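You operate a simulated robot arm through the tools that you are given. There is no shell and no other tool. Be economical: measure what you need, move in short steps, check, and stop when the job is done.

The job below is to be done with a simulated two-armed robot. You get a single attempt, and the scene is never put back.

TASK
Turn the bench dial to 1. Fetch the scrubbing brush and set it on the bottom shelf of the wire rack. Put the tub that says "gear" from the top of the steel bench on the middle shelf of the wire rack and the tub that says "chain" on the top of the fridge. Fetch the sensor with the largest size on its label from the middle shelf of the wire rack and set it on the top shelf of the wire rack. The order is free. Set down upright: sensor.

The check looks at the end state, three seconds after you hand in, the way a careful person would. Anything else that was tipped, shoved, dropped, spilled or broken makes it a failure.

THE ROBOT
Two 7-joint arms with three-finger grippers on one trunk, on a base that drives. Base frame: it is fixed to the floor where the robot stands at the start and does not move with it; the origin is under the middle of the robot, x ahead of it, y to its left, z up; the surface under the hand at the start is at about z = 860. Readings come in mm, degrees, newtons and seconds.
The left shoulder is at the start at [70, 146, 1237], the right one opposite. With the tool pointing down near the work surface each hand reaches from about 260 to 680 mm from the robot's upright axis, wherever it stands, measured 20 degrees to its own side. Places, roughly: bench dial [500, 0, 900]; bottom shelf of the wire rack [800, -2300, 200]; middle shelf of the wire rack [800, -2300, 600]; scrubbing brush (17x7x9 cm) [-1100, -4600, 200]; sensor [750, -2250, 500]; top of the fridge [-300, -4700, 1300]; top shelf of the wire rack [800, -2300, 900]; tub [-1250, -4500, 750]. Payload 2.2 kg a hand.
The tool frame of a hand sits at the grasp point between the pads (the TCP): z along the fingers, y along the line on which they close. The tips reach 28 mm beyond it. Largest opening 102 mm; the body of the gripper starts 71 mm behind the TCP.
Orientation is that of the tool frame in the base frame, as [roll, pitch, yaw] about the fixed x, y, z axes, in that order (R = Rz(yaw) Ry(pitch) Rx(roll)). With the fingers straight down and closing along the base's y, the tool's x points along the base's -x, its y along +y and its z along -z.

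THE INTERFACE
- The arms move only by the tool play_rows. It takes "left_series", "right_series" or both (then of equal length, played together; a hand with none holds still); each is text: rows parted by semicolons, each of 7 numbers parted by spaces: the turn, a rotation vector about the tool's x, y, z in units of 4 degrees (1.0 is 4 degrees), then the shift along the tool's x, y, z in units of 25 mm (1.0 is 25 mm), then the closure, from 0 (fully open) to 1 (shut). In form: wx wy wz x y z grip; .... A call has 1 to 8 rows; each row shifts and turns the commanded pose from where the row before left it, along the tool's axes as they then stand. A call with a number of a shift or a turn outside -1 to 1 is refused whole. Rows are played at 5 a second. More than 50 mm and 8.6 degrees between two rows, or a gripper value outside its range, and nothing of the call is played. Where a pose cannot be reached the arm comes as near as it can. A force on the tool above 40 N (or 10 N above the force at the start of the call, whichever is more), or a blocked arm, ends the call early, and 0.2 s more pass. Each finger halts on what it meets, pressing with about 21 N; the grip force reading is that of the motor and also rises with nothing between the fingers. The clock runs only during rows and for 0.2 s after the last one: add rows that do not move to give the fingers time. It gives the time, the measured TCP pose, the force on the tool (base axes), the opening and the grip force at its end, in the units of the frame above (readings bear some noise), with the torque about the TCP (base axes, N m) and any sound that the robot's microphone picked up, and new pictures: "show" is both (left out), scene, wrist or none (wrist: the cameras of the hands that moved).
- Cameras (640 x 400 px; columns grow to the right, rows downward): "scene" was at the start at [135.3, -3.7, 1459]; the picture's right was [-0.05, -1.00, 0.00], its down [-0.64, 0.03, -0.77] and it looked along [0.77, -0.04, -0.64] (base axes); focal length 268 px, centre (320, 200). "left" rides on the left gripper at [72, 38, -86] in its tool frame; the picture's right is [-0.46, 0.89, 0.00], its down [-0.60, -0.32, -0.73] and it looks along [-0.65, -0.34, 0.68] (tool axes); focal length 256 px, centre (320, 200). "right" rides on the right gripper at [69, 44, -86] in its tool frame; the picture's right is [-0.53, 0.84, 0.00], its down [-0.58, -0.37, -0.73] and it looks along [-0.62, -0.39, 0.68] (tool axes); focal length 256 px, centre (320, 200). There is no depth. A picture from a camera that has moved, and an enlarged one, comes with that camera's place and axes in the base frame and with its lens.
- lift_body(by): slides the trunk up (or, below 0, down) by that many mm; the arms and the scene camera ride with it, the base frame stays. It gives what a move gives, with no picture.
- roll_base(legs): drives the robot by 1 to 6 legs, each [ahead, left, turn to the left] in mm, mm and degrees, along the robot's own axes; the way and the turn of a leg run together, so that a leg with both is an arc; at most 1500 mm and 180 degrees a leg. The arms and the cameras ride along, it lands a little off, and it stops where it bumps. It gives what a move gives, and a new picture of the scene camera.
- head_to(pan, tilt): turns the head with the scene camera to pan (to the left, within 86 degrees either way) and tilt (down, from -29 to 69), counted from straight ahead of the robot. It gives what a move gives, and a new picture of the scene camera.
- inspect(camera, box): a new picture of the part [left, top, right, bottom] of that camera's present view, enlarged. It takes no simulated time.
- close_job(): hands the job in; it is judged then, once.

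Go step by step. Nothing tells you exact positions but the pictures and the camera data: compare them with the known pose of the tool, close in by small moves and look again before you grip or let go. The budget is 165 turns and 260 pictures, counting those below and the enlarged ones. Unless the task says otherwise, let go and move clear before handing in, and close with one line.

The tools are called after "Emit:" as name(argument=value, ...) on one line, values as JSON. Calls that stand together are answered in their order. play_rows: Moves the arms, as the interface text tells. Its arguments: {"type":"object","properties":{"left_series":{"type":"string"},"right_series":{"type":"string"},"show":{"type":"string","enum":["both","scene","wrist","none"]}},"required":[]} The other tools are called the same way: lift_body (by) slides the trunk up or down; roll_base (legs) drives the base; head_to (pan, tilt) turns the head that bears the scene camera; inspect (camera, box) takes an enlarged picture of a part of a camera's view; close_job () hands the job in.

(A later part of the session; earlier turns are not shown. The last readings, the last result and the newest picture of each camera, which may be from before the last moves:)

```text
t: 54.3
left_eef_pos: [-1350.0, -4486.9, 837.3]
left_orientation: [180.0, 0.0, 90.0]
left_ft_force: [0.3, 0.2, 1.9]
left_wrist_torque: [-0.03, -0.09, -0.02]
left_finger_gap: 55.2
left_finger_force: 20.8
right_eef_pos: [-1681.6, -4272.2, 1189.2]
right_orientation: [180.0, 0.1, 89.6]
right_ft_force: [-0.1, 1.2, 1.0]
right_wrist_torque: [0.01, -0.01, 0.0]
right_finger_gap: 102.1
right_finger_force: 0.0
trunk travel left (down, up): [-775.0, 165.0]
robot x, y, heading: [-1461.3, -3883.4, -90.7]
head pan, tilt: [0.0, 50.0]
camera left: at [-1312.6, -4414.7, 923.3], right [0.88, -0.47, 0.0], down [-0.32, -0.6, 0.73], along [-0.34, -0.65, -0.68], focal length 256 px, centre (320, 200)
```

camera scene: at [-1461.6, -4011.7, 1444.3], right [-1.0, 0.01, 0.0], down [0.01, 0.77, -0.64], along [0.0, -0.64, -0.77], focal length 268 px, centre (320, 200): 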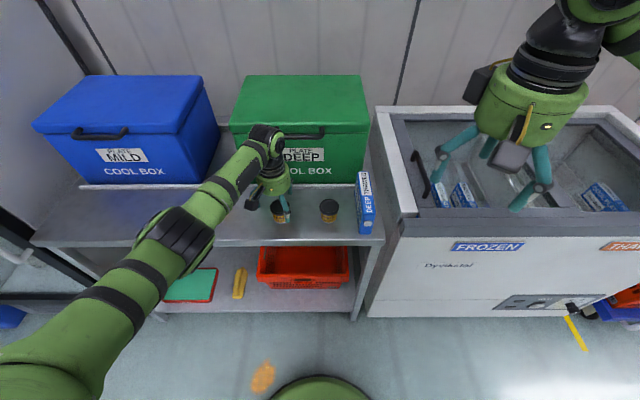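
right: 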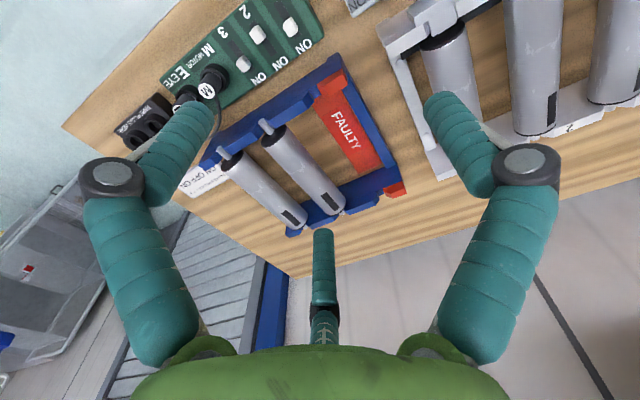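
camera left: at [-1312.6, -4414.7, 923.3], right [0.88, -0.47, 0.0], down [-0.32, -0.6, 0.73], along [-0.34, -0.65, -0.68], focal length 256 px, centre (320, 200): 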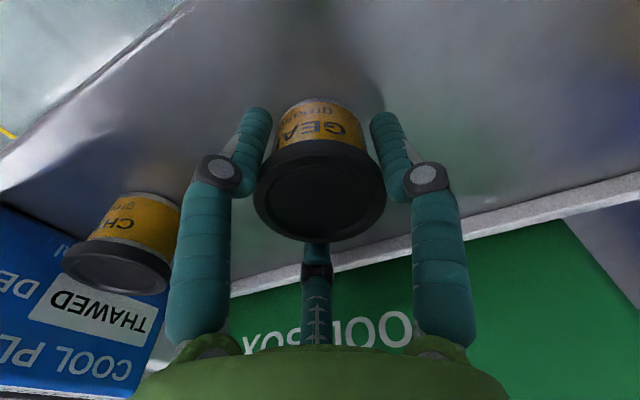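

GEAR is gripped (gap 55). Lift it straight up and then retract.

Emit:
play_rows(left_series="0 0 0 0 0 -0.6 0.65;0 0 0 0 0 -1 0.65;0 0 0 0 0 -1 0.65;0 0 0 0 0 -1 0.65;0 0 0 0 0 -1 0.65;0 0 0 0 0 -1 0.65;0 0 0 0 0 -1 0.65;0 0 0 0 0 -1 0.65", show="wrist")

Emit:
play_rows(left_series="0 0 0 1 0.5 -1 0.65;0 0 0 1 0.5 -1 0.65;0 0 0 1 0.5 -1 0.65;0 0 0 1 0.5 -1 0.65;0 0 0 1 0.5 -1 0.65;0 0 0 1 0.5 -1 0.65;0 0 0 1 1 0 0.65;0 0 0 1 1 0 0.65", right_series="0 0 0 0 0 0 0;0 0 0 0 0 0 0;0 0 0 0 0 0 0;0 0 0 0 0 0 0;0 0 0 -1 1 0 0;0 0 0 -1 1 0 0;0 0 0 -1 1 0 0;0 0 0 -1 1 0 0", show="both")

```text
t: 56.1
left_eef_pos: [-1349.3, -4485.7, 1027.5]
left_orientation: [-180.0, 0.0, 89.9]
left_ft_force: [-0.5, 0.3, -0.6]
left_wrist_torque: [-0.02, 0.02, 0.01]
left_finger_gap: 55.0
left_finger_force: 21.2
right_eef_pos: [-1680.6, -4272.6, 1189.5]
right_orientation: [-180.0, 0.1, 89.5]
right_ft_force: [0.3, -0.1, 0.2]
right_wrist_torque: [0.0, 0.02, 0.01]
right_finger_gap: 102.0
right_finger_force: 0.0
trunk travel left (down, up): [-775.0, 165.0]
robot x, y, heading: [-1461.8, -3884.0, -90.4]
head pan, tilt: [0.0, 50.0]
camera left: at [-1311.7, -4413.8, 1114.0], right [0.88, -0.47, 0.0], down [-0.32, -0.6, 0.73], along [-0.34, -0.65, -0.68], focal length 256 px, centre (320, 200)
```

left: 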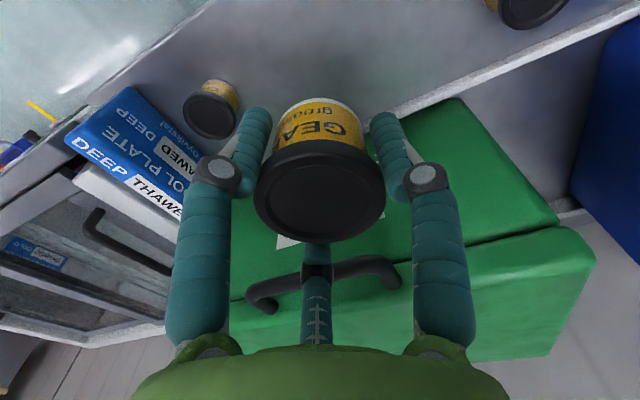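

```text
t: 57.9
left_eef_pos: [-1219.3, -4284.5, 1176.8]
left_orientation: [-179.8, 0.1, 89.9]
left_ft_force: [0.7, 0.1, -1.7]
left_wrist_torque: [-0.05, 0.04, 0.01]
left_finger_gap: 55.3
left_finger_force: 20.9
right_eef_pos: [-1578.1, -4371.4, 1190.1]
right_orientation: [-179.9, 0.1, 89.7]
right_ft_force: [1.3, -0.2, 0.7]
right_wrist_torque: [-0.01, 0.04, -0.01]
right_finger_gap: 101.7
right_finger_force: 0.0
trunk travel left (down, up): [-775.0, 165.0]
robot x, y, heading: [-1460.5, -3885.5, -90.5]
head pan, tilt: [0.0, 50.0]
camera scene: at [-1456.8, -4011.5, 1444.3], right [-1.0, 0.01, 0.0], down [0.0, 0.77, -0.64], along [-0.01, -0.64, -0.77], focal length 268 px, centre (320, 200)
camera right: at [-1534.0, -4302.1, 1275.5], right [0.84, -0.54, 0.0], down [-0.37, -0.57, 0.73], along [-0.4, -0.62, -0.68], focal length 256 px, centre (320, 200)
camera left: at [-1181.2, -4213.1, 1261.9], right [0.88, -0.47, 0.0], down [-0.32, -0.6, 0.73], along [-0.34, -0.65, -0.68], focal length 256 px, centre (320, 200)
```

scene: 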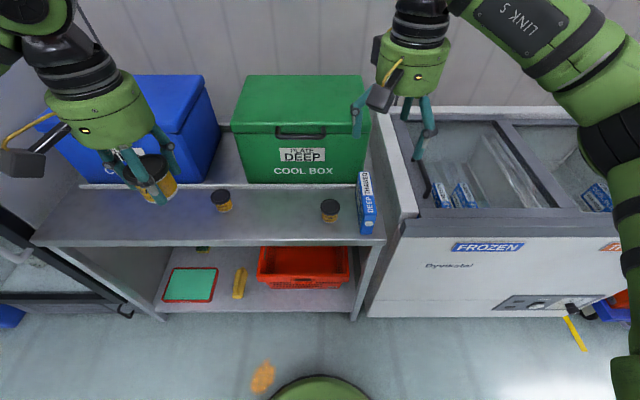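
right: 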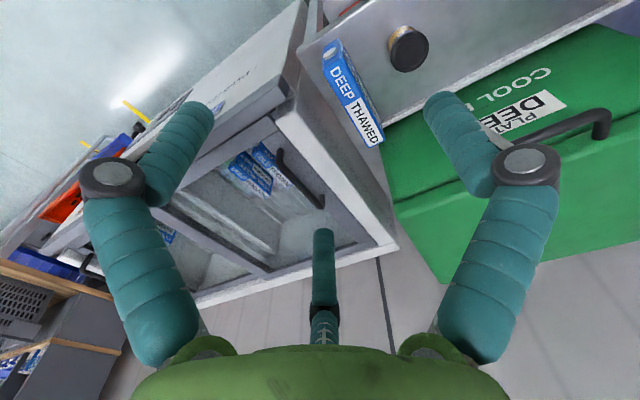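
left: 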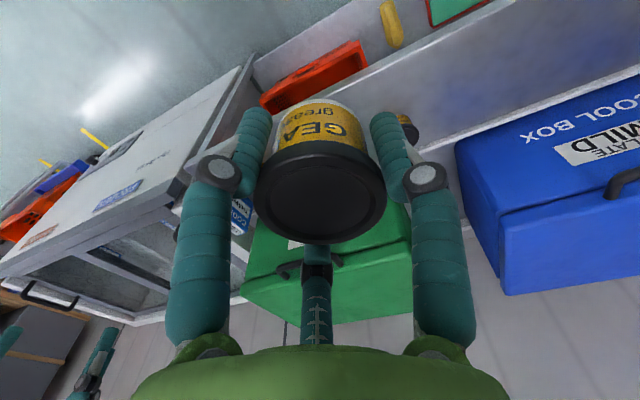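

GEAR is held. CHAIN is near (-1489, -4487); moving the right hand above it.

Emit:
play_rows(right_series="0 0 0 -0.93 0.71 0.5 0;0 0 0 -0.93 0.71 0.5 0;0 0 0 -0.93 0.71 0.5 0;0 0 0 -0.93 0.71 0.5 0;0 0 0 -0.93 0.71 0.5 0;0 0 0 0 0 1 0;0 0 0 0 0 1 0;0 0 0 0 0 1 0", show="none")

Emit:
play_rows(right_series="0 0 0 0 0 1 0;0 0 0 0 0 1 0;0 0 0 0 0 1 0;0 0 0 0 0 1 0;0 0 0 0 0 1 0;0 0 0 0 0 1 0", show="wrist")

```text
t: 59.7
left_eef_pos: [-1223.1, -4286.3, 1176.3]
left_orientation: [-179.9, 0.0, 89.8]
left_ft_force: [0.4, 0.7, -0.6]
left_wrist_torque: [0.0, 0.0, -0.01]
left_finger_gap: 55.2
left_finger_force: 20.9
right_eef_pos: [-1491.0, -4491.5, 1050.6]
right_orientation: [179.9, 0.0, 89.6]
right_ft_force: [0.6, -0.5, 0.7]
right_wrist_torque: [0.01, -0.02, -0.02]
right_finger_gap: 101.9
right_finger_force: 0.0
trunk travel left (down, up): [-775.0, 165.0]
robot x, y, heading: [-1459.8, -3883.7, -90.5]
head pan, tilt: [0.0, 50.0]
```

```text
t: 61.1
left_eef_pos: [-1223.3, -4286.3, 1176.0]
left_orientation: [-180.0, 0.1, 89.9]
left_ft_force: [-0.4, -0.1, -2.3]
left_wrist_torque: [0.02, -0.03, 0.07]
left_finger_gap: 55.4
left_finger_force: 21.2
right_eef_pos: [-1493.7, -4489.7, 901.9]
right_orientation: [180.0, 0.0, 89.6]
right_ft_force: [0.2, -0.3, -0.4]
right_wrist_torque: [0.01, -0.01, 0.01]
right_finger_gap: 101.8
right_finger_force: 0.0
trunk travel left (down, up): [-775.0, 165.0]
robot x, y, heading: [-1461.4, -3884.6, -90.7]
head pan, tilt: [0.0, 50.0]
camera right: at [-1450.2, -4421.4, 987.0], right [0.84, -0.54, 0.0], down [-0.37, -0.57, 0.73], along [-0.39, -0.62, -0.68], focal length 256 px, centre (320, 200)
```

right: 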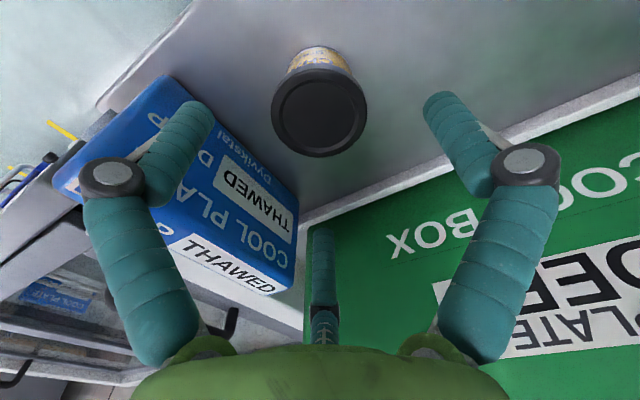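

CHAIN lid at about (-1490, -4485); correcting, narrowing the gap a bit to clear the carton, then lowering and closing.

Emit:
play_rows(right_series="0 0 0 0.2 0.14 0 0.2;0 0 0 0 0 0.8 0.2;0 0 0 0 0 0.8 0.2;0 0 0 0 0 0.6 0.2;0 0 0 0 0 0.4 0.2;0 0 0 0 0 0 0.65;0 0 0 0 0 0 0.65;0 0 0 0 0 0 0.65", show="wrist")

```text
t: 62.9
left_eef_pos: [-1224.9, -4285.8, 1177.2]
left_orientation: [-179.9, 0.0, 89.8]
left_ft_force: [0.6, 0.7, -0.9]
left_wrist_torque: [-0.02, 0.03, 0.03]
left_finger_gap: 55.3
left_finger_force: 20.9
right_eef_pos: [-1493.7, -4475.0, 837.7]
right_orientation: [-179.9, 0.2, 89.6]
right_ft_force: [-0.3, -1.8, 3.9]
right_wrist_torque: [-0.02, -0.03, -0.04]
right_finger_gap: 63.5
right_finger_force: 20.9
right hand out of reach, approached as far as the arm can: row 3, 4, 5
trunk travel left (down, up): [-775.0, 165.0]
robot x, y, heading: [-1461.0, -3884.3, -90.1]
head pan, tilt: [0.0, 50.0]
camera right: at [-1451.3, -4405.5, 923.9], right [0.84, -0.54, 0.0], down [-0.37, -0.57, 0.73], along [-0.39, -0.62, -0.68], focal length 256 px, centre (320, 200)
```

right: 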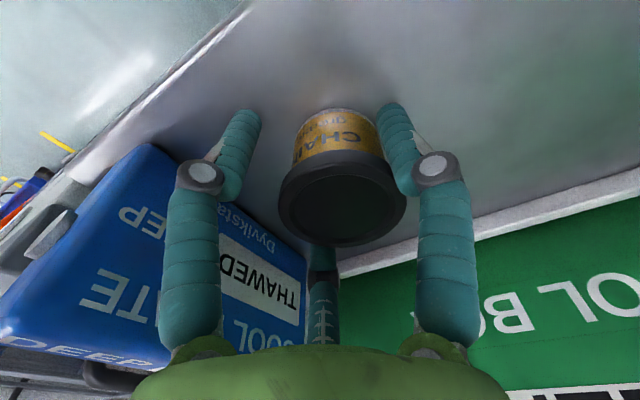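

The right arm ran short of reach and one finger leans on the tub off-centre. I'll open, rise, roll 70 mm closer and redo it.

Emit:
play_rows(right_series="0 0 0 0 0 0 0.2;0 0 0 0 0 0 0.2;0 0 0 0 0 -1 0.2;0 0 0 0 0 -1 0.2;0 0 0 0 0 -1 0.2;0 0 0 0 0 -1 0.2", show="none")

Emit:
roll_base(legs=[[70, 0, 0]])

Emit:
inspect(camera="right", box=[0, 0, 640, 400])

```text
t: 64.3
left_eef_pos: [-1224.0, -4286.2, 1176.6]
left_orientation: [180.0, 0.0, 89.8]
left_ft_force: [-0.1, 0.4, -0.9]
left_wrist_torque: [-0.02, -0.03, -0.02]
left_finger_gap: 55.3
left_finger_force: 20.8
right_eef_pos: [-1494.0, -4475.3, 937.4]
right_orientation: [180.0, 0.1, 89.5]
right_ft_force: [-0.6, 0.4, 0.1]
right_wrist_torque: [0.0, -0.02, 0.01]
right_finger_gap: 81.4
right_finger_force: 0.2
trunk travel left (down, up): [-775.0, 165.0]
robot x, y, heading: [-1460.2, -3888.0, -90.5]
head pan, tilt: [0.0, 50.0]
```

```text
t: 65.3
left_eef_pos: [-1225.6, -4348.5, 1177.0]
left_orientation: [179.9, 0.0, 89.8]
left_ft_force: [-0.3, -0.5, -1.1]
left_wrist_torque: [0.01, 0.03, 0.03]
left_finger_gap: 55.2
left_finger_force: 21.0
right_eef_pos: [-1496.3, -4531.7, 939.2]
right_orientation: [-179.9, -0.9, 90.2]
right_ft_force: [-4.5, 13.9, 0.6]
right_wrist_torque: [-1.15, -0.38, 0.25]
right_finger_gap: 81.7
right_finger_force: 0.1
trunk travel left (down, up): [-775.0, 165.0]
robot x, y, heading: [-1461.6, -3950.6, -90.7]
head pan, tilt: [0.0, 50.0]
stopped in leg 1: the force on the tool passed its limit at 83 N (the readings are from after the stop); the commanded pose is now the measured one
camera scene: at [-1464.2, -4072.8, 1444.6], right [-1.0, 0.01, 0.0], down [0.01, 0.76, -0.65], along [-0.01, -0.65, -0.76], focal length 268 px, centre (320, 200)
```

scene: 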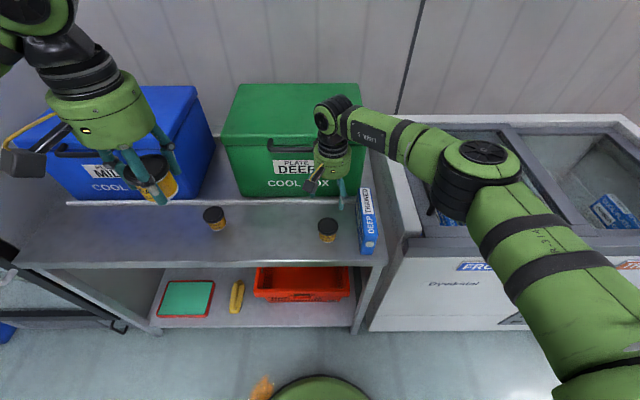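

```text
1.00 times, centred on (320, 200) of right (not enlarged: the box is as wide or as high as the picture)
camera zoom: at [-1453.8, -4463.8, 1025.9], right [0.85, -0.53, -0.01], down [-0.36, -0.59, 0.72], along [-0.39, -0.61, -0.69], focal length 256 px, centre (320, 200)
```

zoom: 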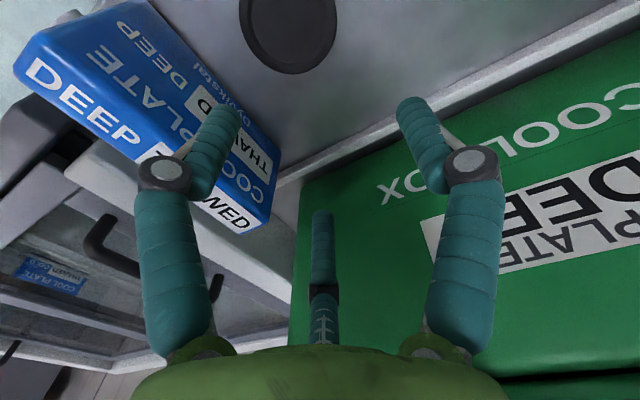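

The hand touched the green cool box while rolling in; I'll back it off and check whether the box moved.

Emit:
play_rows(right_series="0 0 0 0.5 0 0 0.2;0 0 0 0.5 0 0 0.2;0 0 0 0.5 0.1 0 0.2;0 0 0 0.4 0.1 0 0.2", show="both")

Emit:
inspect(camera="scene", box=[180, 60, 420, 280])

```text
t: 66.3
left_eef_pos: [-1224.9, -4353.0, 1176.6]
left_orientation: [-180.0, -0.1, 89.8]
left_ft_force: [1.1, 0.1, -1.1]
left_wrist_torque: [0.01, -0.01, -0.01]
left_finger_gap: 55.3
left_finger_force: 21.4
right_eef_pos: [-1491.3, -4487.6, 938.0]
right_orientation: [-179.8, -0.9, 89.9]
right_ft_force: [-0.6, 0.3, 0.6]
right_wrist_torque: [0.01, 0.01, 0.0]
right_finger_gap: 81.6
right_finger_force: 0.0
trunk travel left (down, up): [-775.0, 165.0]
robot x, y, heading: [-1461.8, -3948.9, -90.6]
head pan, tilt: [0.0, 50.0]
camera scene: at [-1462.5, -4077.3, 1444.3], right [-1.0, 0.01, 0.0], down [0.01, 0.77, -0.64], along [-0.01, -0.64, -0.77], focal length 268 px, centre (320, 200)
camera right: at [-1448.7, -4419.6, 1024.9], right [0.85, -0.53, -0.01], down [-0.36, -0.59, 0.72], along [-0.39, -0.61, -0.69], focal length 256 px, centre (320, 200)
```

scene: 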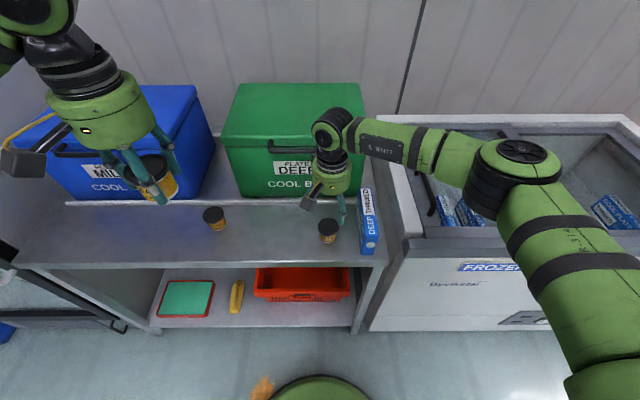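
right: 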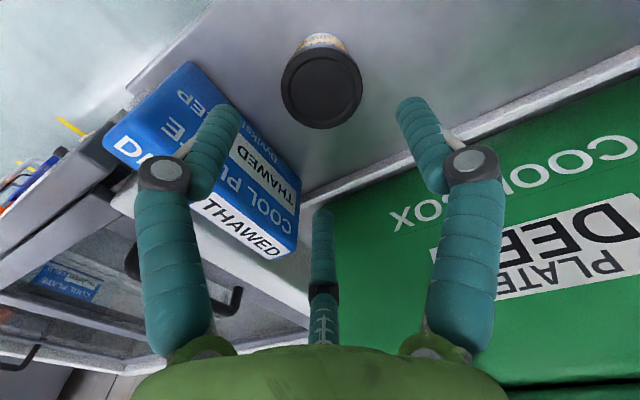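

```text
1.82 times, centred on (300, 170) of scene
camera zoom: at [-1462.5, -4077.3, 1444.3], right [-1.0, 0.01, 0.0], down [0.01, 0.77, -0.64], along [-0.01, -0.64, -0.77], focal length 488 px, centre (356, 254)
```

zoom: 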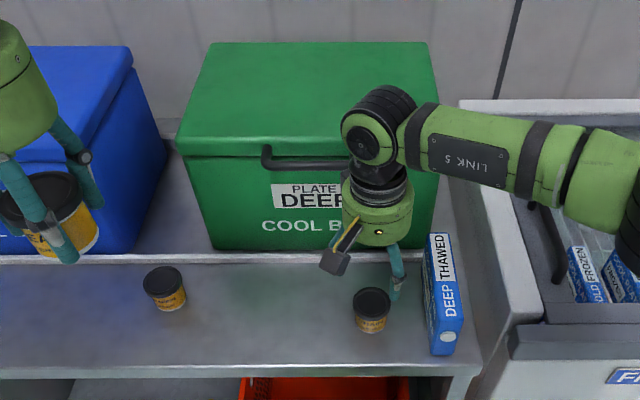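

The box looks essentially in place. CHAIN lid at (-1489.5, -4484); lowering and gripping now from the closer stance.

Emit:
play_rows(right_series="0 0 0 0.14 0.08 0.8 0.2;0 0 0 0 0 0.8 0.2;0 0 0 0 0 0.8 0.2;0 0 0 0 0 0.8 0.2;0 0 0 0 0 0.8 0.2", show="wrist")

```text
t: 67.5
left_eef_pos: [-1225.4, -4353.6, 1175.6]
left_orientation: [179.9, -0.1, 89.7]
left_ft_force: [-0.2, -0.2, -1.1]
left_wrist_torque: [0.01, -0.01, -0.01]
left_finger_gap: 55.0
left_finger_force: 20.8
right_eef_pos: [-1488.6, -4483.4, 839.6]
right_orientation: [-179.9, -0.9, 90.1]
right_ft_force: [-0.2, -0.2, 0.2]
right_wrist_torque: [0.02, -0.01, 0.03]
right_finger_gap: 81.6
right_finger_force: 0.0
trunk travel left (down, up): [-775.0, 165.0]
robot x, y, heading: [-1462.7, -3954.1, -90.3]
head pan, tilt: [0.0, 50.0]
camera right: at [-1445.7, -4415.8, 925.0], right [0.85, -0.53, -0.01], down [-0.36, -0.59, 0.72], along [-0.39, -0.61, -0.69], focal length 256 px, centre (320, 200)
```

right: 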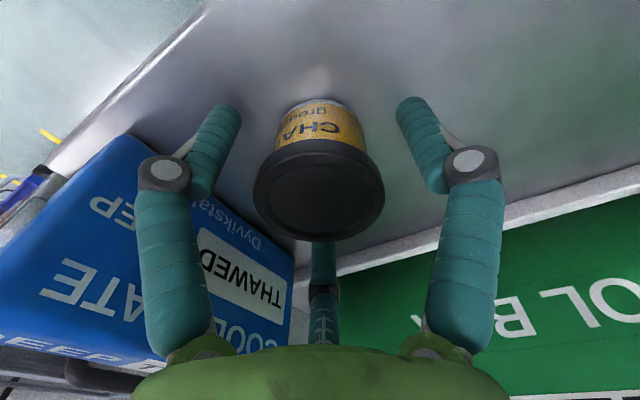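

Centred; closing and lifting.

Emit:
play_rows(right_series="0 0 0 0 0 0 0.4;0 0 0 0 0 0 0.65;0 0 0 0 0 0 0.65;0 0 0 0 0 -0.6 0.65;0 0 0 0.3 0 -1 0.65;0 0 0 0.3 0 -1 0.65;0 0 0 0.3 0 -1 0.65;0 0 0 0.3 0 -1 0.65", show="wrist")

Emit:
play_rows(right_series="0 0 0 0.7 0 -1 0.65;0 0 0 0.7 0 -1 0.65;0 0 0 0.7 -0.3 -1 0.65;0 0 0 1 -0.3 -1 0.65;0 0 0 1 -0.5 -1 0.65;0 0 0 1 -0.5 -1 0.65;0 0 0 1 -0.5 -1 0.65;0 0 0 1 -0.5 -1 0.65", show="none")

Emit:
inspect(camera="scene", box=[120, 90, 420, 280])

```text
t: 69.3
left_eef_pos: [-1225.3, -4352.2, 1175.9]
left_orientation: [179.9, -0.2, 89.9]
left_ft_force: [0.0, -0.5, -1.1]
left_wrist_torque: [-0.02, 0.04, 0.03]
left_finger_gap: 55.2
left_finger_force: 21.2
right_eef_pos: [-1489.2, -4452.9, 955.6]
right_orientation: [-179.9, -0.8, 89.9]
right_ft_force: [-0.7, 0.7, -0.7]
right_wrist_torque: [-0.04, 0.01, -0.01]
right_finger_gap: 55.2
right_finger_force: 20.5
trunk travel left (down, up): [-775.0, 165.0]
robot x, y, heading: [-1461.1, -3948.7, -90.2]
head pan, tilt: [0.0, 50.0]
camera right: at [-1445.7, -4384.8, 1042.6], right [0.85, -0.53, -0.01], down [-0.36, -0.59, 0.72], along [-0.39, -0.61, -0.69], focal length 256 px, centre (320, 200)
```

right: 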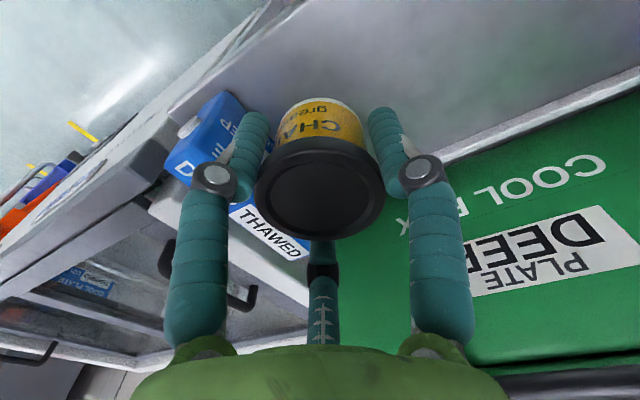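

```text
t: 71.2
left_eef_pos: [-1225.9, -4351.7, 1176.4]
left_orientation: [-179.9, -0.2, 89.8]
left_ft_force: [-0.1, 0.1, -1.5]
left_wrist_torque: [0.04, 0.04, 0.01]
left_finger_gap: 55.5
left_finger_force: 21.3
right_eef_pos: [-1553.1, -4280.9, 1158.7]
right_orientation: [-179.8, -0.9, 90.0]
right_ft_force: [0.2, -0.5, -0.6]
right_wrist_torque: [-0.01, 0.0, -0.02]
right_finger_gap: 55.3
right_finger_force: 21.0
trunk travel left (down, up): [-775.0, 165.0]
robot x, y, heading: [-1458.2, -3952.3, -90.7]
head pan, tilt: [0.0, 50.0]
```

```text
2.11 times, centred on (270, 185) of scene
camera zoom: at [-1462.8, -4075.8, 1444.4], right [-1.0, 0.01, 0.0], down [0.01, 0.77, -0.64], along [-0.01, -0.64, -0.77], focal length 565 px, centre (425, 232)
```

zoom: 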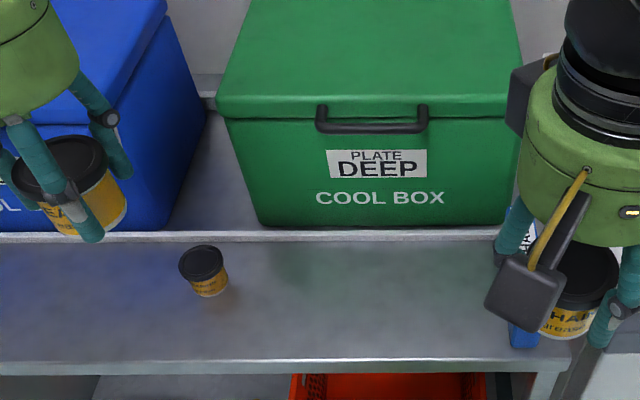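

Both tubs are held and the BEARING tub is untouched. Now I retract the left hand, back off, slide left to the fridge and raise the trunk.

Emit:
play_rows(left_series="0 0 0 0.8 0.2 0 0.65;0 0 0 0.8 0.2 0 0.65;0 0 0 0.8 0.2 0 0.65;0 0 0 0.8 0.2 0 0.65", show="none")

Emit:
roll_base(legs=[[-350, 0, 0], [0, 1110, 0]])

Emit:
lift_body(by=165)

Emit:
head_to(pan=0, tilt=25)

```text
t: 72.2
left_eef_pos: [-1205.4, -4272.0, 1177.0]
left_orientation: [-180.0, 0.0, 89.8]
left_ft_force: [0.0, -0.6, -1.2]
left_wrist_torque: [-0.01, 0.02, -0.04]
left_finger_gap: 55.3
left_finger_force: 21.1
right_eef_pos: [-1553.4, -4279.7, 1158.2]
right_orientation: [-179.8, -0.9, 89.9]
right_ft_force: [-0.2, -0.4, -0.4]
right_wrist_torque: [-0.04, -0.01, -0.04]
right_finger_gap: 55.4
right_finger_force: 21.4
trunk travel left (down, up): [-775.0, 165.0]
robot x, y, heading: [-1463.1, -3950.9, -90.6]
head pan, tilt: [0.0, 50.0]
```

```text
t: 79.8
left_eef_pos: [-85.3, -3928.5, 1175.9]
left_orientation: [-180.0, -0.2, 90.2]
left_ft_force: [-0.1, 0.7, -1.8]
left_wrist_torque: [-0.01, -0.01, 0.02]
left_finger_gap: 55.5
left_finger_force: 21.1
right_eef_pos: [-431.5, -3937.6, 1157.4]
right_orientation: [-179.9, -0.9, 90.4]
right_ft_force: [0.1, -0.5, -1.4]
right_wrist_torque: [0.04, 0.01, 0.01]
right_finger_gap: 55.5
right_finger_force: 21.0
trunk travel left (down, up): [-775.0, 165.0]
robot x, y, heading: [-341.8, -3608.0, -90.2]
head pan, tilt: [0.0, 50.0]
camera scene: at [-343.1, -3733.6, 1444.3], right [-1.0, 0.0, 0.0], down [0.0, 0.77, -0.64], along [0.0, -0.64, -0.77], focal length 268 px, centre (320, 200)
```

scene: 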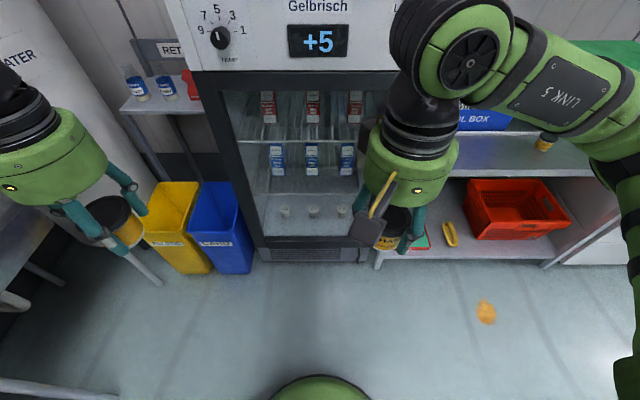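

```text
t: 81.6
left_eef_pos: [-84.8, -3927.1, 1341.2]
left_orientation: [180.0, -0.1, 90.2]
left_ft_force: [-0.2, -0.7, -2.1]
left_wrist_torque: [-0.02, 0.01, 0.0]
left_finger_gap: 55.2
left_finger_force: 21.0
right_eef_pos: [-431.4, -3937.7, 1323.2]
right_orientation: [-179.8, -0.9, 90.3]
right_ft_force: [0.0, -0.3, -0.8]
right_wrist_torque: [-0.01, 0.01, 0.0]
right_finger_gap: 55.7
right_finger_force: 20.7
trunk travel left (down, up): [-940.0, 0.0]
robot x, y, heading: [-345.3, -3602.5, -90.3]
head pan, tilt: [0.0, 50.0]
```

```text
t: 82.5
left_eef_pos: [-84.6, -3927.6, 1341.6]
left_orientation: [180.0, -0.1, 90.2]
left_ft_force: [0.8, 0.4, -1.7]
left_wrist_torque: [0.01, 0.02, 0.01]
left_finger_gap: 55.2
left_finger_force: 21.5
right_eef_pos: [-432.5, -3937.8, 1321.8]
right_orientation: [-179.8, -0.9, 90.4]
right_ft_force: [0.9, 0.4, -1.6]
right_wrist_torque: [0.01, -0.02, 0.03]
right_finger_gap: 55.3
right_finger_force: 21.3
trunk travel left (down, up): [-940.0, 0.0]
robot x, y, heading: [-339.9, -3605.9, -90.1]
head pan, tilt: [0.0, 25.0]
camera scene: at [-342.4, -3748.8, 1646.7], right [-1.0, 0.0, 0.0], down [0.0, 0.42, -0.91], along [0.0, -0.91, -0.42], focal length 268 px, centre (320, 200)
```

scene: 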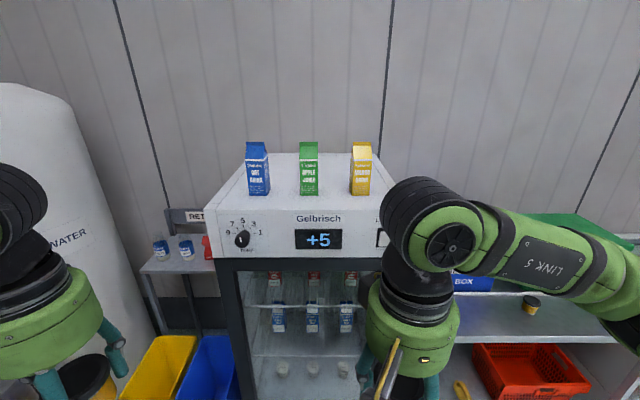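

Fridge top is at z ≈ 1298, front edge y ≈ -4437, cartons' fronts at y ≈ -4535. I'll set CHAIN in front of the gap between green and yellow cartons, near (-389, -4493). First raise the right hand and roll in.

Emit:
play_rows(right_series="0 -0.22 0 0 0 -0.8 0.65;0 0 0 0 0 -0.8 0.65;0 0 0 0 0.4 -0.8 0.65;0 0 0 0 0.4 -0.8 0.65;0 0 0 0 0.4 -0.8 0.65", show="none")

Emit:
roll_base(legs=[[385, 0, 0]])

Emit:
head_to(pan=0, tilt=38)

```text
t: 83.7
left_eef_pos: [-83.3, -3925.9, 1340.3]
left_orientation: [-180.0, -0.1, 90.3]
left_ft_force: [0.3, -0.5, -1.6]
left_wrist_torque: [0.02, 0.0, -0.02]
left_finger_gap: 55.2
left_finger_force: 20.5
right_eef_pos: [-399.7, -3937.1, 1422.8]
right_orientation: [-179.8, 0.0, 90.4]
right_ft_force: [0.5, -0.8, -0.9]
right_wrist_torque: [0.0, 0.0, -0.03]
right_finger_gap: 55.2
right_finger_force: 20.6
trunk travel left (down, up): [-940.0, 0.0]
robot x, y, heading: [-338.4, -3607.6, -90.3]
head pan, tilt: [0.0, 25.0]
```

```text
t: 86.2
left_eef_pos: [-85.2, -4316.0, 1341.8]
left_orientation: [179.9, 0.0, 90.2]
left_ft_force: [0.0, 0.8, -1.7]
left_wrist_torque: [-0.02, 0.0, 0.02]
left_finger_gap: 55.1
left_finger_force: 21.2
right_eef_pos: [-403.2, -4325.5, 1423.3]
right_orientation: [-179.9, 0.2, 90.4]
right_ft_force: [0.0, 0.6, -2.0]
right_wrist_torque: [-0.01, -0.02, 0.02]
right_finger_gap: 55.4
right_finger_force: 20.8
trunk travel left (down, up): [-940.0, 0.0]
robot x, y, heading: [-343.5, -3996.4, -90.1]
head pan, tilt: [0.0, 25.0]
camera scene: at [-343.4, -4136.1, 1647.2], right [-1.0, 0.0, 0.0], down [0.0, 0.42, -0.91], along [0.0, -0.91, -0.42], focal length 268 px, centre (320, 200)
```

scene: 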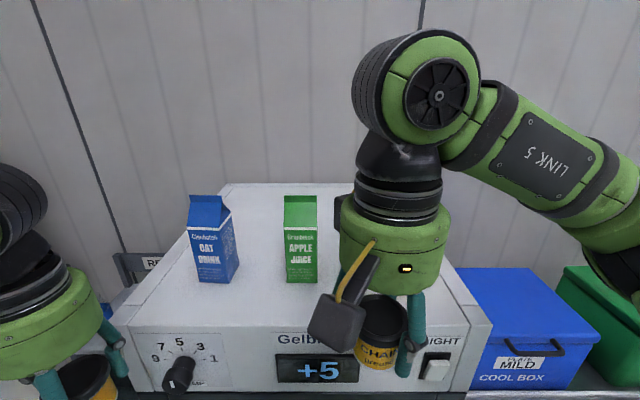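

```text
t: 86.9
left_eef_pos: [-85.5, -4317.9, 1341.6]
left_orientation: [-180.0, -0.1, 90.2]
left_ft_force: [-0.1, 0.2, -0.5]
left_wrist_torque: [0.0, -0.01, 0.01]
left_finger_gap: 55.1
left_finger_force: 21.1
right_eef_pos: [-402.2, -4328.5, 1423.0]
right_orientation: [-179.8, 0.1, 90.6]
right_ft_force: [-0.2, 1.0, -0.8]
right_wrist_torque: [0.01, 0.03, -0.05]
right_finger_gap: 55.5
right_finger_force: 21.0
trunk travel left (down, up): [-940.0, 0.0]
robot x, y, heading: [-346.5, -3998.1, -90.2]
head pan, tilt: [0.0, 38.0]
camera scene: at [-343.3, -4133.6, 1626.6], right [-1.0, 0.0, 0.0], down [0.0, 0.62, -0.79], along [0.0, -0.79, -0.62], focal length 268 px, centre (320, 200)
```

scene: 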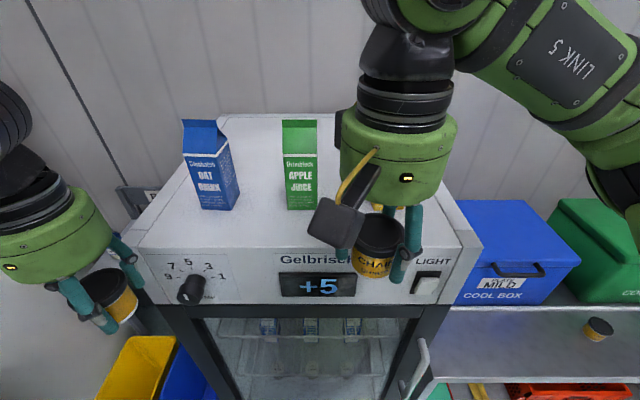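

Estimates agree. Moving the right hand forward over the fridge to (-389, -4485), still high.

Emit:
play_rows(right_series="0 0 0 -0.9 0.1 0 0.65;0 0 0 -0.9 0.1 0 0.65;0 0 0 -0.9 0.1 0 0.65;0 0 0 -0.9 0.1 0 0.65;0 0 0 -0.9 0.1 0 0.65;0 0 0 -0.9 0 0 0.65;0 0 0 -0.85 0 0 0.65", show="both")

```text
t: 88.5
left_eef_pos: [-85.8, -4319.1, 1340.2]
left_orientation: [-179.9, -0.2, 90.2]
left_ft_force: [-0.4, -0.1, -1.2]
left_wrist_torque: [0.01, 0.03, 0.0]
left_finger_gap: 55.3
left_finger_force: 20.8
right_eef_pos: [-387.4, -4485.0, 1422.2]
right_orientation: [-179.8, 0.1, 90.6]
right_ft_force: [0.2, -0.7, -1.2]
right_wrist_torque: [-0.01, 0.0, -0.02]
right_finger_gap: 55.3
right_finger_force: 20.8
trunk travel left (down, up): [-940.0, 0.0]
robot x, y, heading: [-339.6, -3999.4, -90.0]
head pan, tilt: [0.0, 38.0]
camera scene: at [-343.0, -4135.3, 1626.3], right [-1.0, 0.0, 0.0], down [0.0, 0.62, -0.79], along [0.0, -0.79, -0.62], focal length 268 px, centre (320, 200)
camera right: at [-345.6, -4417.1, 1507.8], right [0.85, -0.53, 0.0], down [-0.36, -0.58, 0.73], along [-0.39, -0.62, -0.68], focal length 256 px, centre (320, 200)
```

scene: 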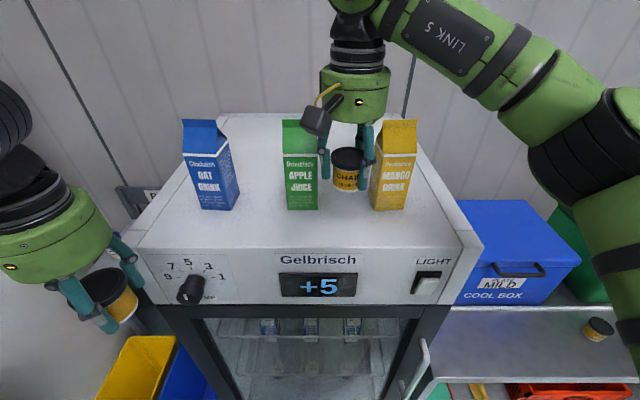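
right: 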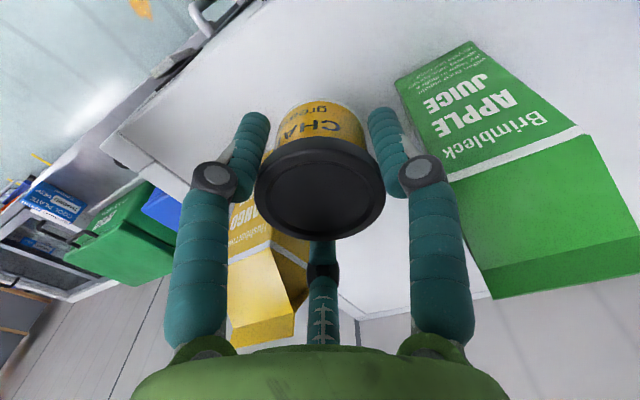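

Well placed between the cartons' fronts. Lowering to just above the surface and then feeling for contact.

Emit:
play_rows(right_series="0 0 0 0 0 0.7 0.65;0 0 0 0 0 0.7 0.65;0 0 0 0 0 0.7 0.65;0 0 0 0 0 0.5 0.65;0 0 0 0 0 0.2 0.65;0 0 0 0 0 0 0.65", show="wrist")

Emit:
inspect(camera="scene", box=[270, 130, 430, 250])

```text
t: 89.9
left_eef_pos: [-84.6, -4318.2, 1340.7]
left_orientation: [180.0, -0.1, 90.2]
left_ft_force: [0.7, 0.2, -1.9]
left_wrist_torque: [0.02, -0.02, 0.0]
left_finger_gap: 55.1
left_finger_force: 20.8
right_eef_pos: [-390.3, -4484.2, 1354.7]
right_orientation: [-179.9, 0.0, 90.4]
right_ft_force: [0.0, -0.5, -0.9]
right_wrist_torque: [-0.01, 0.0, -0.01]
right_finger_gap: 55.1
right_finger_force: 21.7
trunk travel left (down, up): [-940.0, 0.0]
robot x, y, heading: [-346.2, -3994.5, -89.9]
head pan, tilt: [0.0, 38.0]
camera right: at [-346.6, -4415.4, 1439.0], right [0.85, -0.53, 0.0], down [-0.36, -0.58, 0.73], along [-0.39, -0.62, -0.68], focal length 256 px, centre (320, 200)
```

right: 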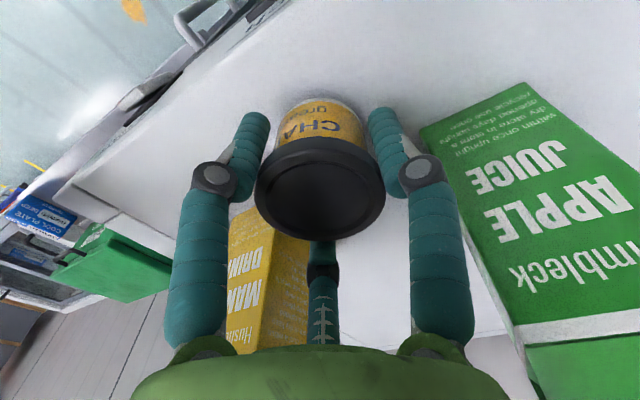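

```text
3.33 times, centred on (350, 190) of scene
camera zoom: at [-343.2, -4134.2, 1626.4], right [-1.0, 0.0, 0.0], down [0.0, 0.62, -0.79], along [0.0, -0.79, -0.62], focal length 895 px, centre (220, 233)
```

zoom: 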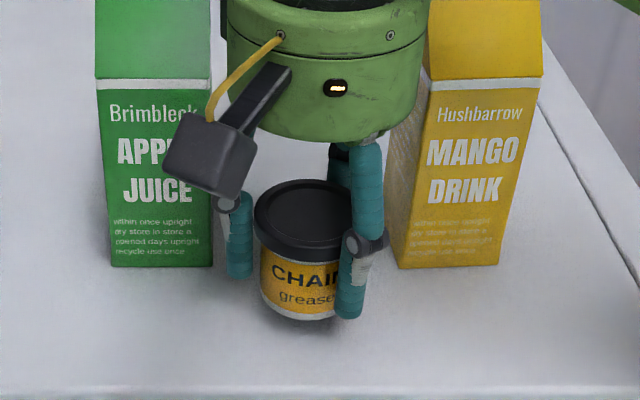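

Just above the surface. Small downward steps with force watched.

Emit:
play_rows(right_series="0 0 0 0 0 0.1 0.65;0 0 0 0 0 0.1 0.65;0 0 0 0 0 0 0.65", show="none")

Emit:
play_rows(right_series="0 0 0 0 0 0.08 0.65;0 0 0 0 0 0 0.65", show="none")

Emit:
play_rows(right_series="0 0 0 0 0 0.08 0.65;0 0 0 0 0 0 0.65", show="none")

```text
t: 90.7
left_eef_pos: [-84.9, -4317.9, 1340.4]
left_orientation: [179.9, -0.1, 90.2]
left_ft_force: [0.2, 0.8, -1.3]
left_wrist_torque: [0.0, 0.02, -0.01]
left_finger_gap: 55.1
left_finger_force: 20.9
right_eef_pos: [-388.7, -4485.5, 1349.6]
right_orientation: [-179.9, 0.0, 90.3]
right_ft_force: [-0.4, -0.5, -1.5]
right_wrist_torque: [0.04, 0.0, -0.01]
right_finger_gap: 55.4
right_finger_force: 21.0
trunk travel left (down, up): [-940.0, 0.0]
robot x, y, heading: [-343.8, -3997.6, -90.2]
head pan, tilt: [0.0, 38.0]
```

```text
t: 91.3
left_eef_pos: [-84.9, -4317.9, 1341.7]
left_orientation: [-180.0, -0.1, 90.2]
left_ft_force: [0.0, 0.1, -1.4]
left_wrist_torque: [-0.01, -0.01, -0.01]
left_finger_gap: 55.4
left_finger_force: 21.1
right_eef_pos: [-387.4, -4486.0, 1346.4]
right_orientation: [-179.8, 0.0, 90.5]
right_ft_force: [-0.2, -0.6, -2.3]
right_wrist_torque: [-0.03, -0.03, 0.01]
right_finger_gap: 55.3
right_finger_force: 21.2
trunk travel left (down, up): [-940.0, 0.0]
robot x, y, heading: [-342.9, -3997.4, -90.2]
head pan, tilt: [0.0, 38.0]
```

```text
t: 91.9
left_eef_pos: [-85.8, -4318.6, 1340.7]
left_orientation: [180.0, 0.0, 90.3]
left_ft_force: [0.0, 1.0, -1.3]
left_wrist_torque: [0.0, 0.0, -0.05]
left_finger_gap: 55.2
left_finger_force: 20.9
right_eef_pos: [-388.3, -4485.2, 1344.6]
right_orientation: [-179.9, 0.0, 90.5]
right_ft_force: [0.3, 0.4, -1.2]
right_wrist_torque: [0.02, 0.0, -0.02]
right_finger_gap: 55.0
right_finger_force: 20.9
trunk travel left (down, up): [-940.0, 0.0]
robot x, y, heading: [-345.4, -4000.2, -90.3]
head pan, tilt: [0.0, 38.0]
```

No contact yet; continuing in small steps.

Emit:
play_rows(right_series="0 0 0 0 0 0.08 0.65;0 0 0 0 0 0 0.65", show="none")

Emit:
play_rows(right_series="0 0 0 0 0 0.08 0.65;0 0 0 0 0 0 0.65", show="none")

Emit:
play_rows(right_series="0 0 0 0 0 0.08 0.65;0 0 0 0 0 0 0.65", show="none")

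Emit:
inspect(camera="scene", box=[310, 180, 390, 250])

```text
t: 92.5
left_eef_pos: [-86.2, -4318.5, 1342.0]
left_orientation: [180.0, -0.1, 90.2]
left_ft_force: [0.6, -0.6, -2.2]
left_wrist_torque: [-0.01, -0.01, 0.04]
left_finger_gap: 55.2
left_finger_force: 20.6
right_eef_pos: [-388.1, -4485.5, 1341.9]
right_orientation: [-179.9, 0.1, 90.5]
right_ft_force: [0.4, -0.8, -1.1]
right_wrist_torque: [0.02, 0.0, 0.01]
right_finger_gap: 55.1
right_finger_force: 20.7
trunk travel left (down, up): [-940.0, 0.0]
robot x, y, heading: [-342.9, -3999.4, -89.9]
head pan, tilt: [0.0, 38.0]
```

```text
t: 93.1
left_eef_pos: [-85.6, -4319.1, 1340.0]
left_orientation: [-180.0, -0.1, 90.2]
left_ft_force: [-0.3, 0.7, -1.3]
left_wrist_torque: [0.01, 0.0, 0.03]
left_finger_gap: 55.1
left_finger_force: 21.6
right_eef_pos: [-390.3, -4484.5, 1340.4]
right_orientation: [-179.8, 0.0, 90.4]
right_ft_force: [0.0, 0.5, -1.8]
right_wrist_torque: [0.03, -0.02, 0.0]
right_finger_gap: 55.2
right_finger_force: 21.1
trunk travel left (down, up): [-940.0, 0.0]
robot x, y, heading: [-343.7, -4000.6, -90.0]
head pan, tilt: [0.0, 38.0]
```

```text
t: 93.7
left_eef_pos: [-85.2, -4319.3, 1341.2]
left_orientation: [-180.0, -0.1, 90.2]
left_ft_force: [-0.2, -0.1, -1.2]
left_wrist_torque: [0.0, 0.01, -0.01]
left_finger_gap: 55.0
left_finger_force: 21.1
right_eef_pos: [-387.6, -4483.5, 1339.4]
right_orientation: [-180.0, 0.1, 90.4]
right_ft_force: [-0.2, -1.1, 4.1]
right_wrist_torque: [0.06, 0.01, 0.0]
right_finger_gap: 55.4
right_finger_force: 20.8
trunk travel left (down, up): [-940.0, 0.0]
robot x, y, heading: [-345.7, -3999.3, -90.1]
head pan, tilt: [0.0, 38.0]
```

```text
5.71 times, centred on (350, 215) of scene
camera zoom: at [-343.3, -4134.0, 1626.6], right [-1.0, 0.0, 0.0], down [0.0, 0.62, -0.79], along [0.0, -0.79, -0.62], focal length 1534 px, centre (149, 114)
```

zoom: 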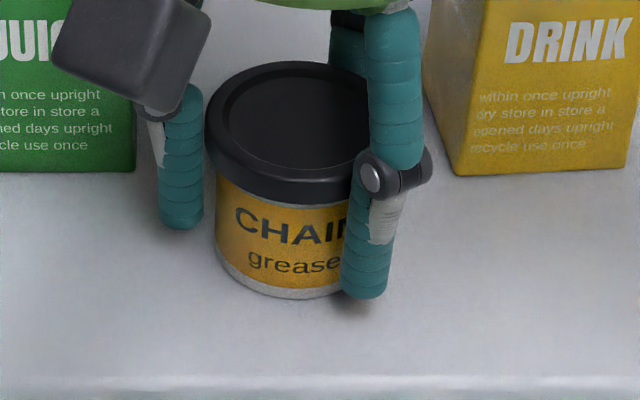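

Contact (+4 N). Opening and rising straight up, then retracting.

Emit:
play_rows(right_series="0 0 0 0 0 0 0.35;0 0 0 0 0 0 0.25;0 0 0 0 0 0 0.25;0 0 0 0 0 -0.6 0.25;0 0 0 0 0 -1 0.25;0 0 0 0 0 -1 0.25;0 0 0 0 0 -1 0.25;0 0 0 0 0 -1 0.25", show="none")

Emit:
play_rows(right_series="0 0 0 1 0 0 0.25;0 0 0 1 0 0 0.25;0 0 0 1 0 0 0;0 0 0 1 0 0 0;0 0 0 1 -0.5 0 0;0 0 0 1 -0.5 0 0;0 0 0 0 -1 0 0;0 0 0 0 -1 0 0", show="scene")

```text
t: 95.5
left_eef_pos: [-84.5, -4317.1, 1342.5]
left_orientation: [179.9, -0.2, 90.1]
left_ft_force: [-0.6, 0.0, -0.9]
left_wrist_torque: [0.02, 0.0, 0.01]
left_finger_gap: 55.1
left_finger_force: 21.2
right_eef_pos: [-388.7, -4484.5, 1455.1]
right_orientation: [-179.9, 0.1, 90.5]
right_ft_force: [1.1, -0.3, -1.1]
right_wrist_torque: [-0.01, 0.02, -0.04]
right_finger_gap: 76.4
right_finger_force: 0.1
trunk travel left (down, up): [-940.0, 0.0]
robot x, y, heading: [-342.4, -3997.3, -90.0]
head pan, tilt: [0.0, 38.0]
```

```text
t: 97.3
left_eef_pos: [-89.2, -4318.1, 1343.2]
left_orientation: [179.9, -0.2, 90.2]
left_ft_force: [0.1, 0.7, -1.4]
left_wrist_torque: [-0.03, -0.05, -0.02]
left_finger_gap: 54.9
left_finger_force: 21.2
right_eef_pos: [-467.4, -4332.4, 1453.9]
right_orientation: [180.0, 0.1, 90.5]
right_ft_force: [-0.6, 0.1, 0.2]
right_wrist_torque: [0.04, -0.02, 0.01]
right_finger_gap: 101.9
right_finger_force: 0.0
trunk travel left (down, up): [-940.0, 0.0]
robot x, y, heading: [-345.4, -3999.1, -90.1]
head pan, tilt: [0.0, 38.0]
camera scene: at [-345.9, -4133.7, 1626.5], right [-1.0, 0.0, 0.0], down [0.0, 0.62, -0.79], along [0.0, -0.79, -0.62], focal length 268 px, centre (320, 200)
```

scene: 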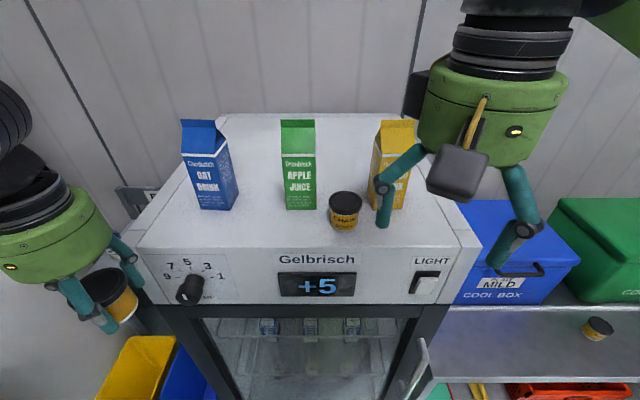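

CHAIN stands on the fridge and the cartons are untouched. Next the brush: back up, slide right, lower the trunk, and look under the bench.

Emit:
roll_base(legs=[[-300, 0, 0], [0, -565, 0]])

Emit:
lift_body(by=-840)

Emit:
head_to(pan=-10, tilt=30)

```text
t: 102.2
left_eef_pos: [-649.5, -4017.0, 1340.6]
left_orientation: [-179.9, -0.1, 90.9]
left_ft_force: [0.9, -0.1, -2.3]
left_wrist_torque: [-0.02, 0.02, 0.02]
left_finger_gap: 55.1
left_finger_force: 20.9
right_eef_pos: [-1027.7, -4037.4, 1453.3]
right_orientation: [-179.7, 0.0, 91.0]
right_ft_force: [1.0, -0.3, 0.2]
right_wrist_torque: [0.01, 0.01, 0.0]
right_finger_gap: 102.1
right_finger_force: 0.0
trunk travel left (down, up): [-940.0, 0.0]
robot x, y, heading: [-914.9, -3697.6, -89.3]
head pan, tilt: [0.0, 38.0]
camera scene: at [-909.0, -3835.5, 1626.5], right [-1.0, -0.01, 0.0], down [-0.01, 0.62, -0.79], along [0.01, -0.79, -0.62], focal length 268 px, centre (320, 200)
```

scene: 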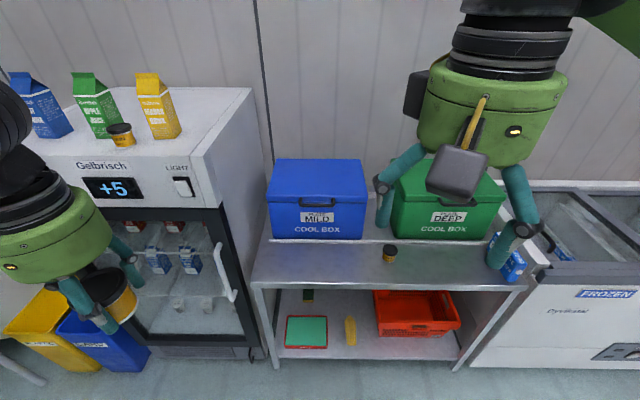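

```text
refused: -840 is not a number from -400 to 400
```

```text
t: 103.0
left_eef_pos: [-649.7, -4017.1, 1340.2]
left_orientation: [180.0, -0.1, 90.9]
left_ft_force: [-0.2, -0.1, -1.4]
left_wrist_torque: [-0.01, 0.02, 0.02]
left_finger_gap: 55.1
left_finger_force: 20.7
right_eef_pos: [-1030.2, -4037.0, 1454.3]
right_orientation: [-179.8, 0.1, 91.2]
right_ft_force: [0.7, 0.1, -0.1]
right_wrist_torque: [-0.02, 0.0, 0.0]
right_finger_gap: 102.0
right_finger_force: 0.1
trunk travel left (down, up): [-940.0, 0.0]
robot x, y, heading: [-915.3, -3698.4, -89.2]
head pan, tilt: [-10.0, 30.0]
camera scene: at [-926.7, -3838.4, 1638.8], right [-0.99, 0.16, 0.0], down [0.08, 0.49, -0.87], along [-0.14, -0.85, -0.5], focal length 268 px, centre (320, 200)
```

scene: 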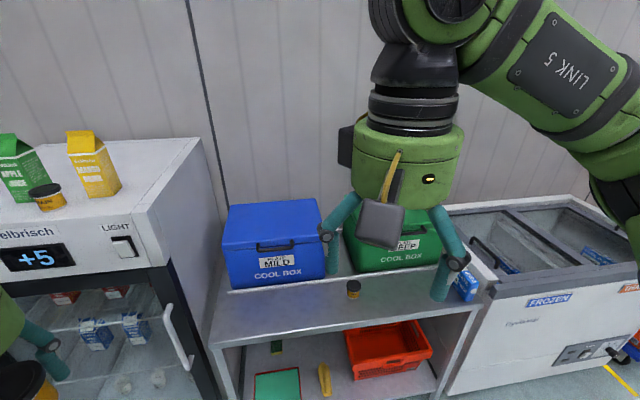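

The cool boxes still line up, good. Lowering the trunk in two steps and looking under the bench.

Emit:
lift_body(by=-400)

Emit:
lift_body(by=-400)

Emit:
head_to(pan=-10, tilt=35)

```text
t: 106.8
left_eef_pos: [-651.5, -4017.6, 941.6]
left_orientation: [180.0, -0.1, 90.9]
left_ft_force: [0.0, -0.4, -0.5]
left_wrist_torque: [0.01, -0.02, -0.02]
left_finger_gap: 55.3
left_finger_force: 20.9
right_eef_pos: [-1030.7, -4036.1, 1054.1]
right_orientation: [-179.9, 0.0, 91.1]
right_ft_force: [-0.2, 0.1, -0.1]
right_wrist_torque: [0.02, 0.0, 0.01]
right_finger_gap: 102.1
right_finger_force: 0.0
trunk travel left (down, up): [-540.0, 400.0]
robot x, y, heading: [-913.6, -3703.2, -89.3]
head pan, tilt: [-10.0, 30.0]
```

```text
t: 110.6
left_eef_pos: [-653.0, -4017.8, 541.0]
left_orientation: [180.0, -0.1, 90.9]
left_ft_force: [0.2, -0.6, -1.1]
left_wrist_torque: [0.02, 0.03, 0.0]
left_finger_gap: 55.1
left_finger_force: 20.8
right_eef_pos: [-1030.0, -4035.3, 654.1]
right_orientation: [-179.9, 0.0, 91.0]
right_ft_force: [0.2, 0.2, 0.5]
right_wrist_torque: [0.01, -0.02, 0.0]
right_finger_gap: 102.1
right_finger_force: 0.0
trunk travel left (down, up): [-140.0, 800.0]
robot x, y, heading: [-913.2, -3702.1, -89.3]
head pan, tilt: [-10.0, 30.0]
```

```text
t: 111.3
left_eef_pos: [-650.8, -4016.9, 542.2]
left_orientation: [179.9, -0.1, 90.8]
left_ft_force: [0.4, 0.8, -1.7]
left_wrist_torque: [0.0, 0.0, 0.01]
left_finger_gap: 55.3
left_finger_force: 21.0
right_eef_pos: [-1030.7, -4037.9, 654.1]
right_orientation: [-179.8, 0.0, 91.1]
right_ft_force: [0.1, -1.0, -0.2]
right_wrist_torque: [0.0, 0.0, -0.03]
right_finger_gap: 102.1
right_finger_force: 0.1
trunk travel left (down, up): [-140.0, 800.0]
robot x, y, heading: [-916.1, -3697.6, -89.8]
head pan, tilt: [-10.0, 35.0]
camera scene: at [-927.1, -3836.0, 831.1], right [-0.99, 0.16, 0.0], down [0.09, 0.57, -0.82], along [-0.13, -0.81, -0.57], focal length 268 px, centre (320, 200)
```

scene: 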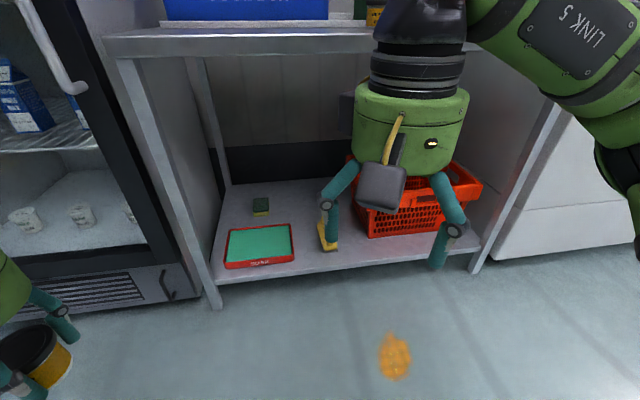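

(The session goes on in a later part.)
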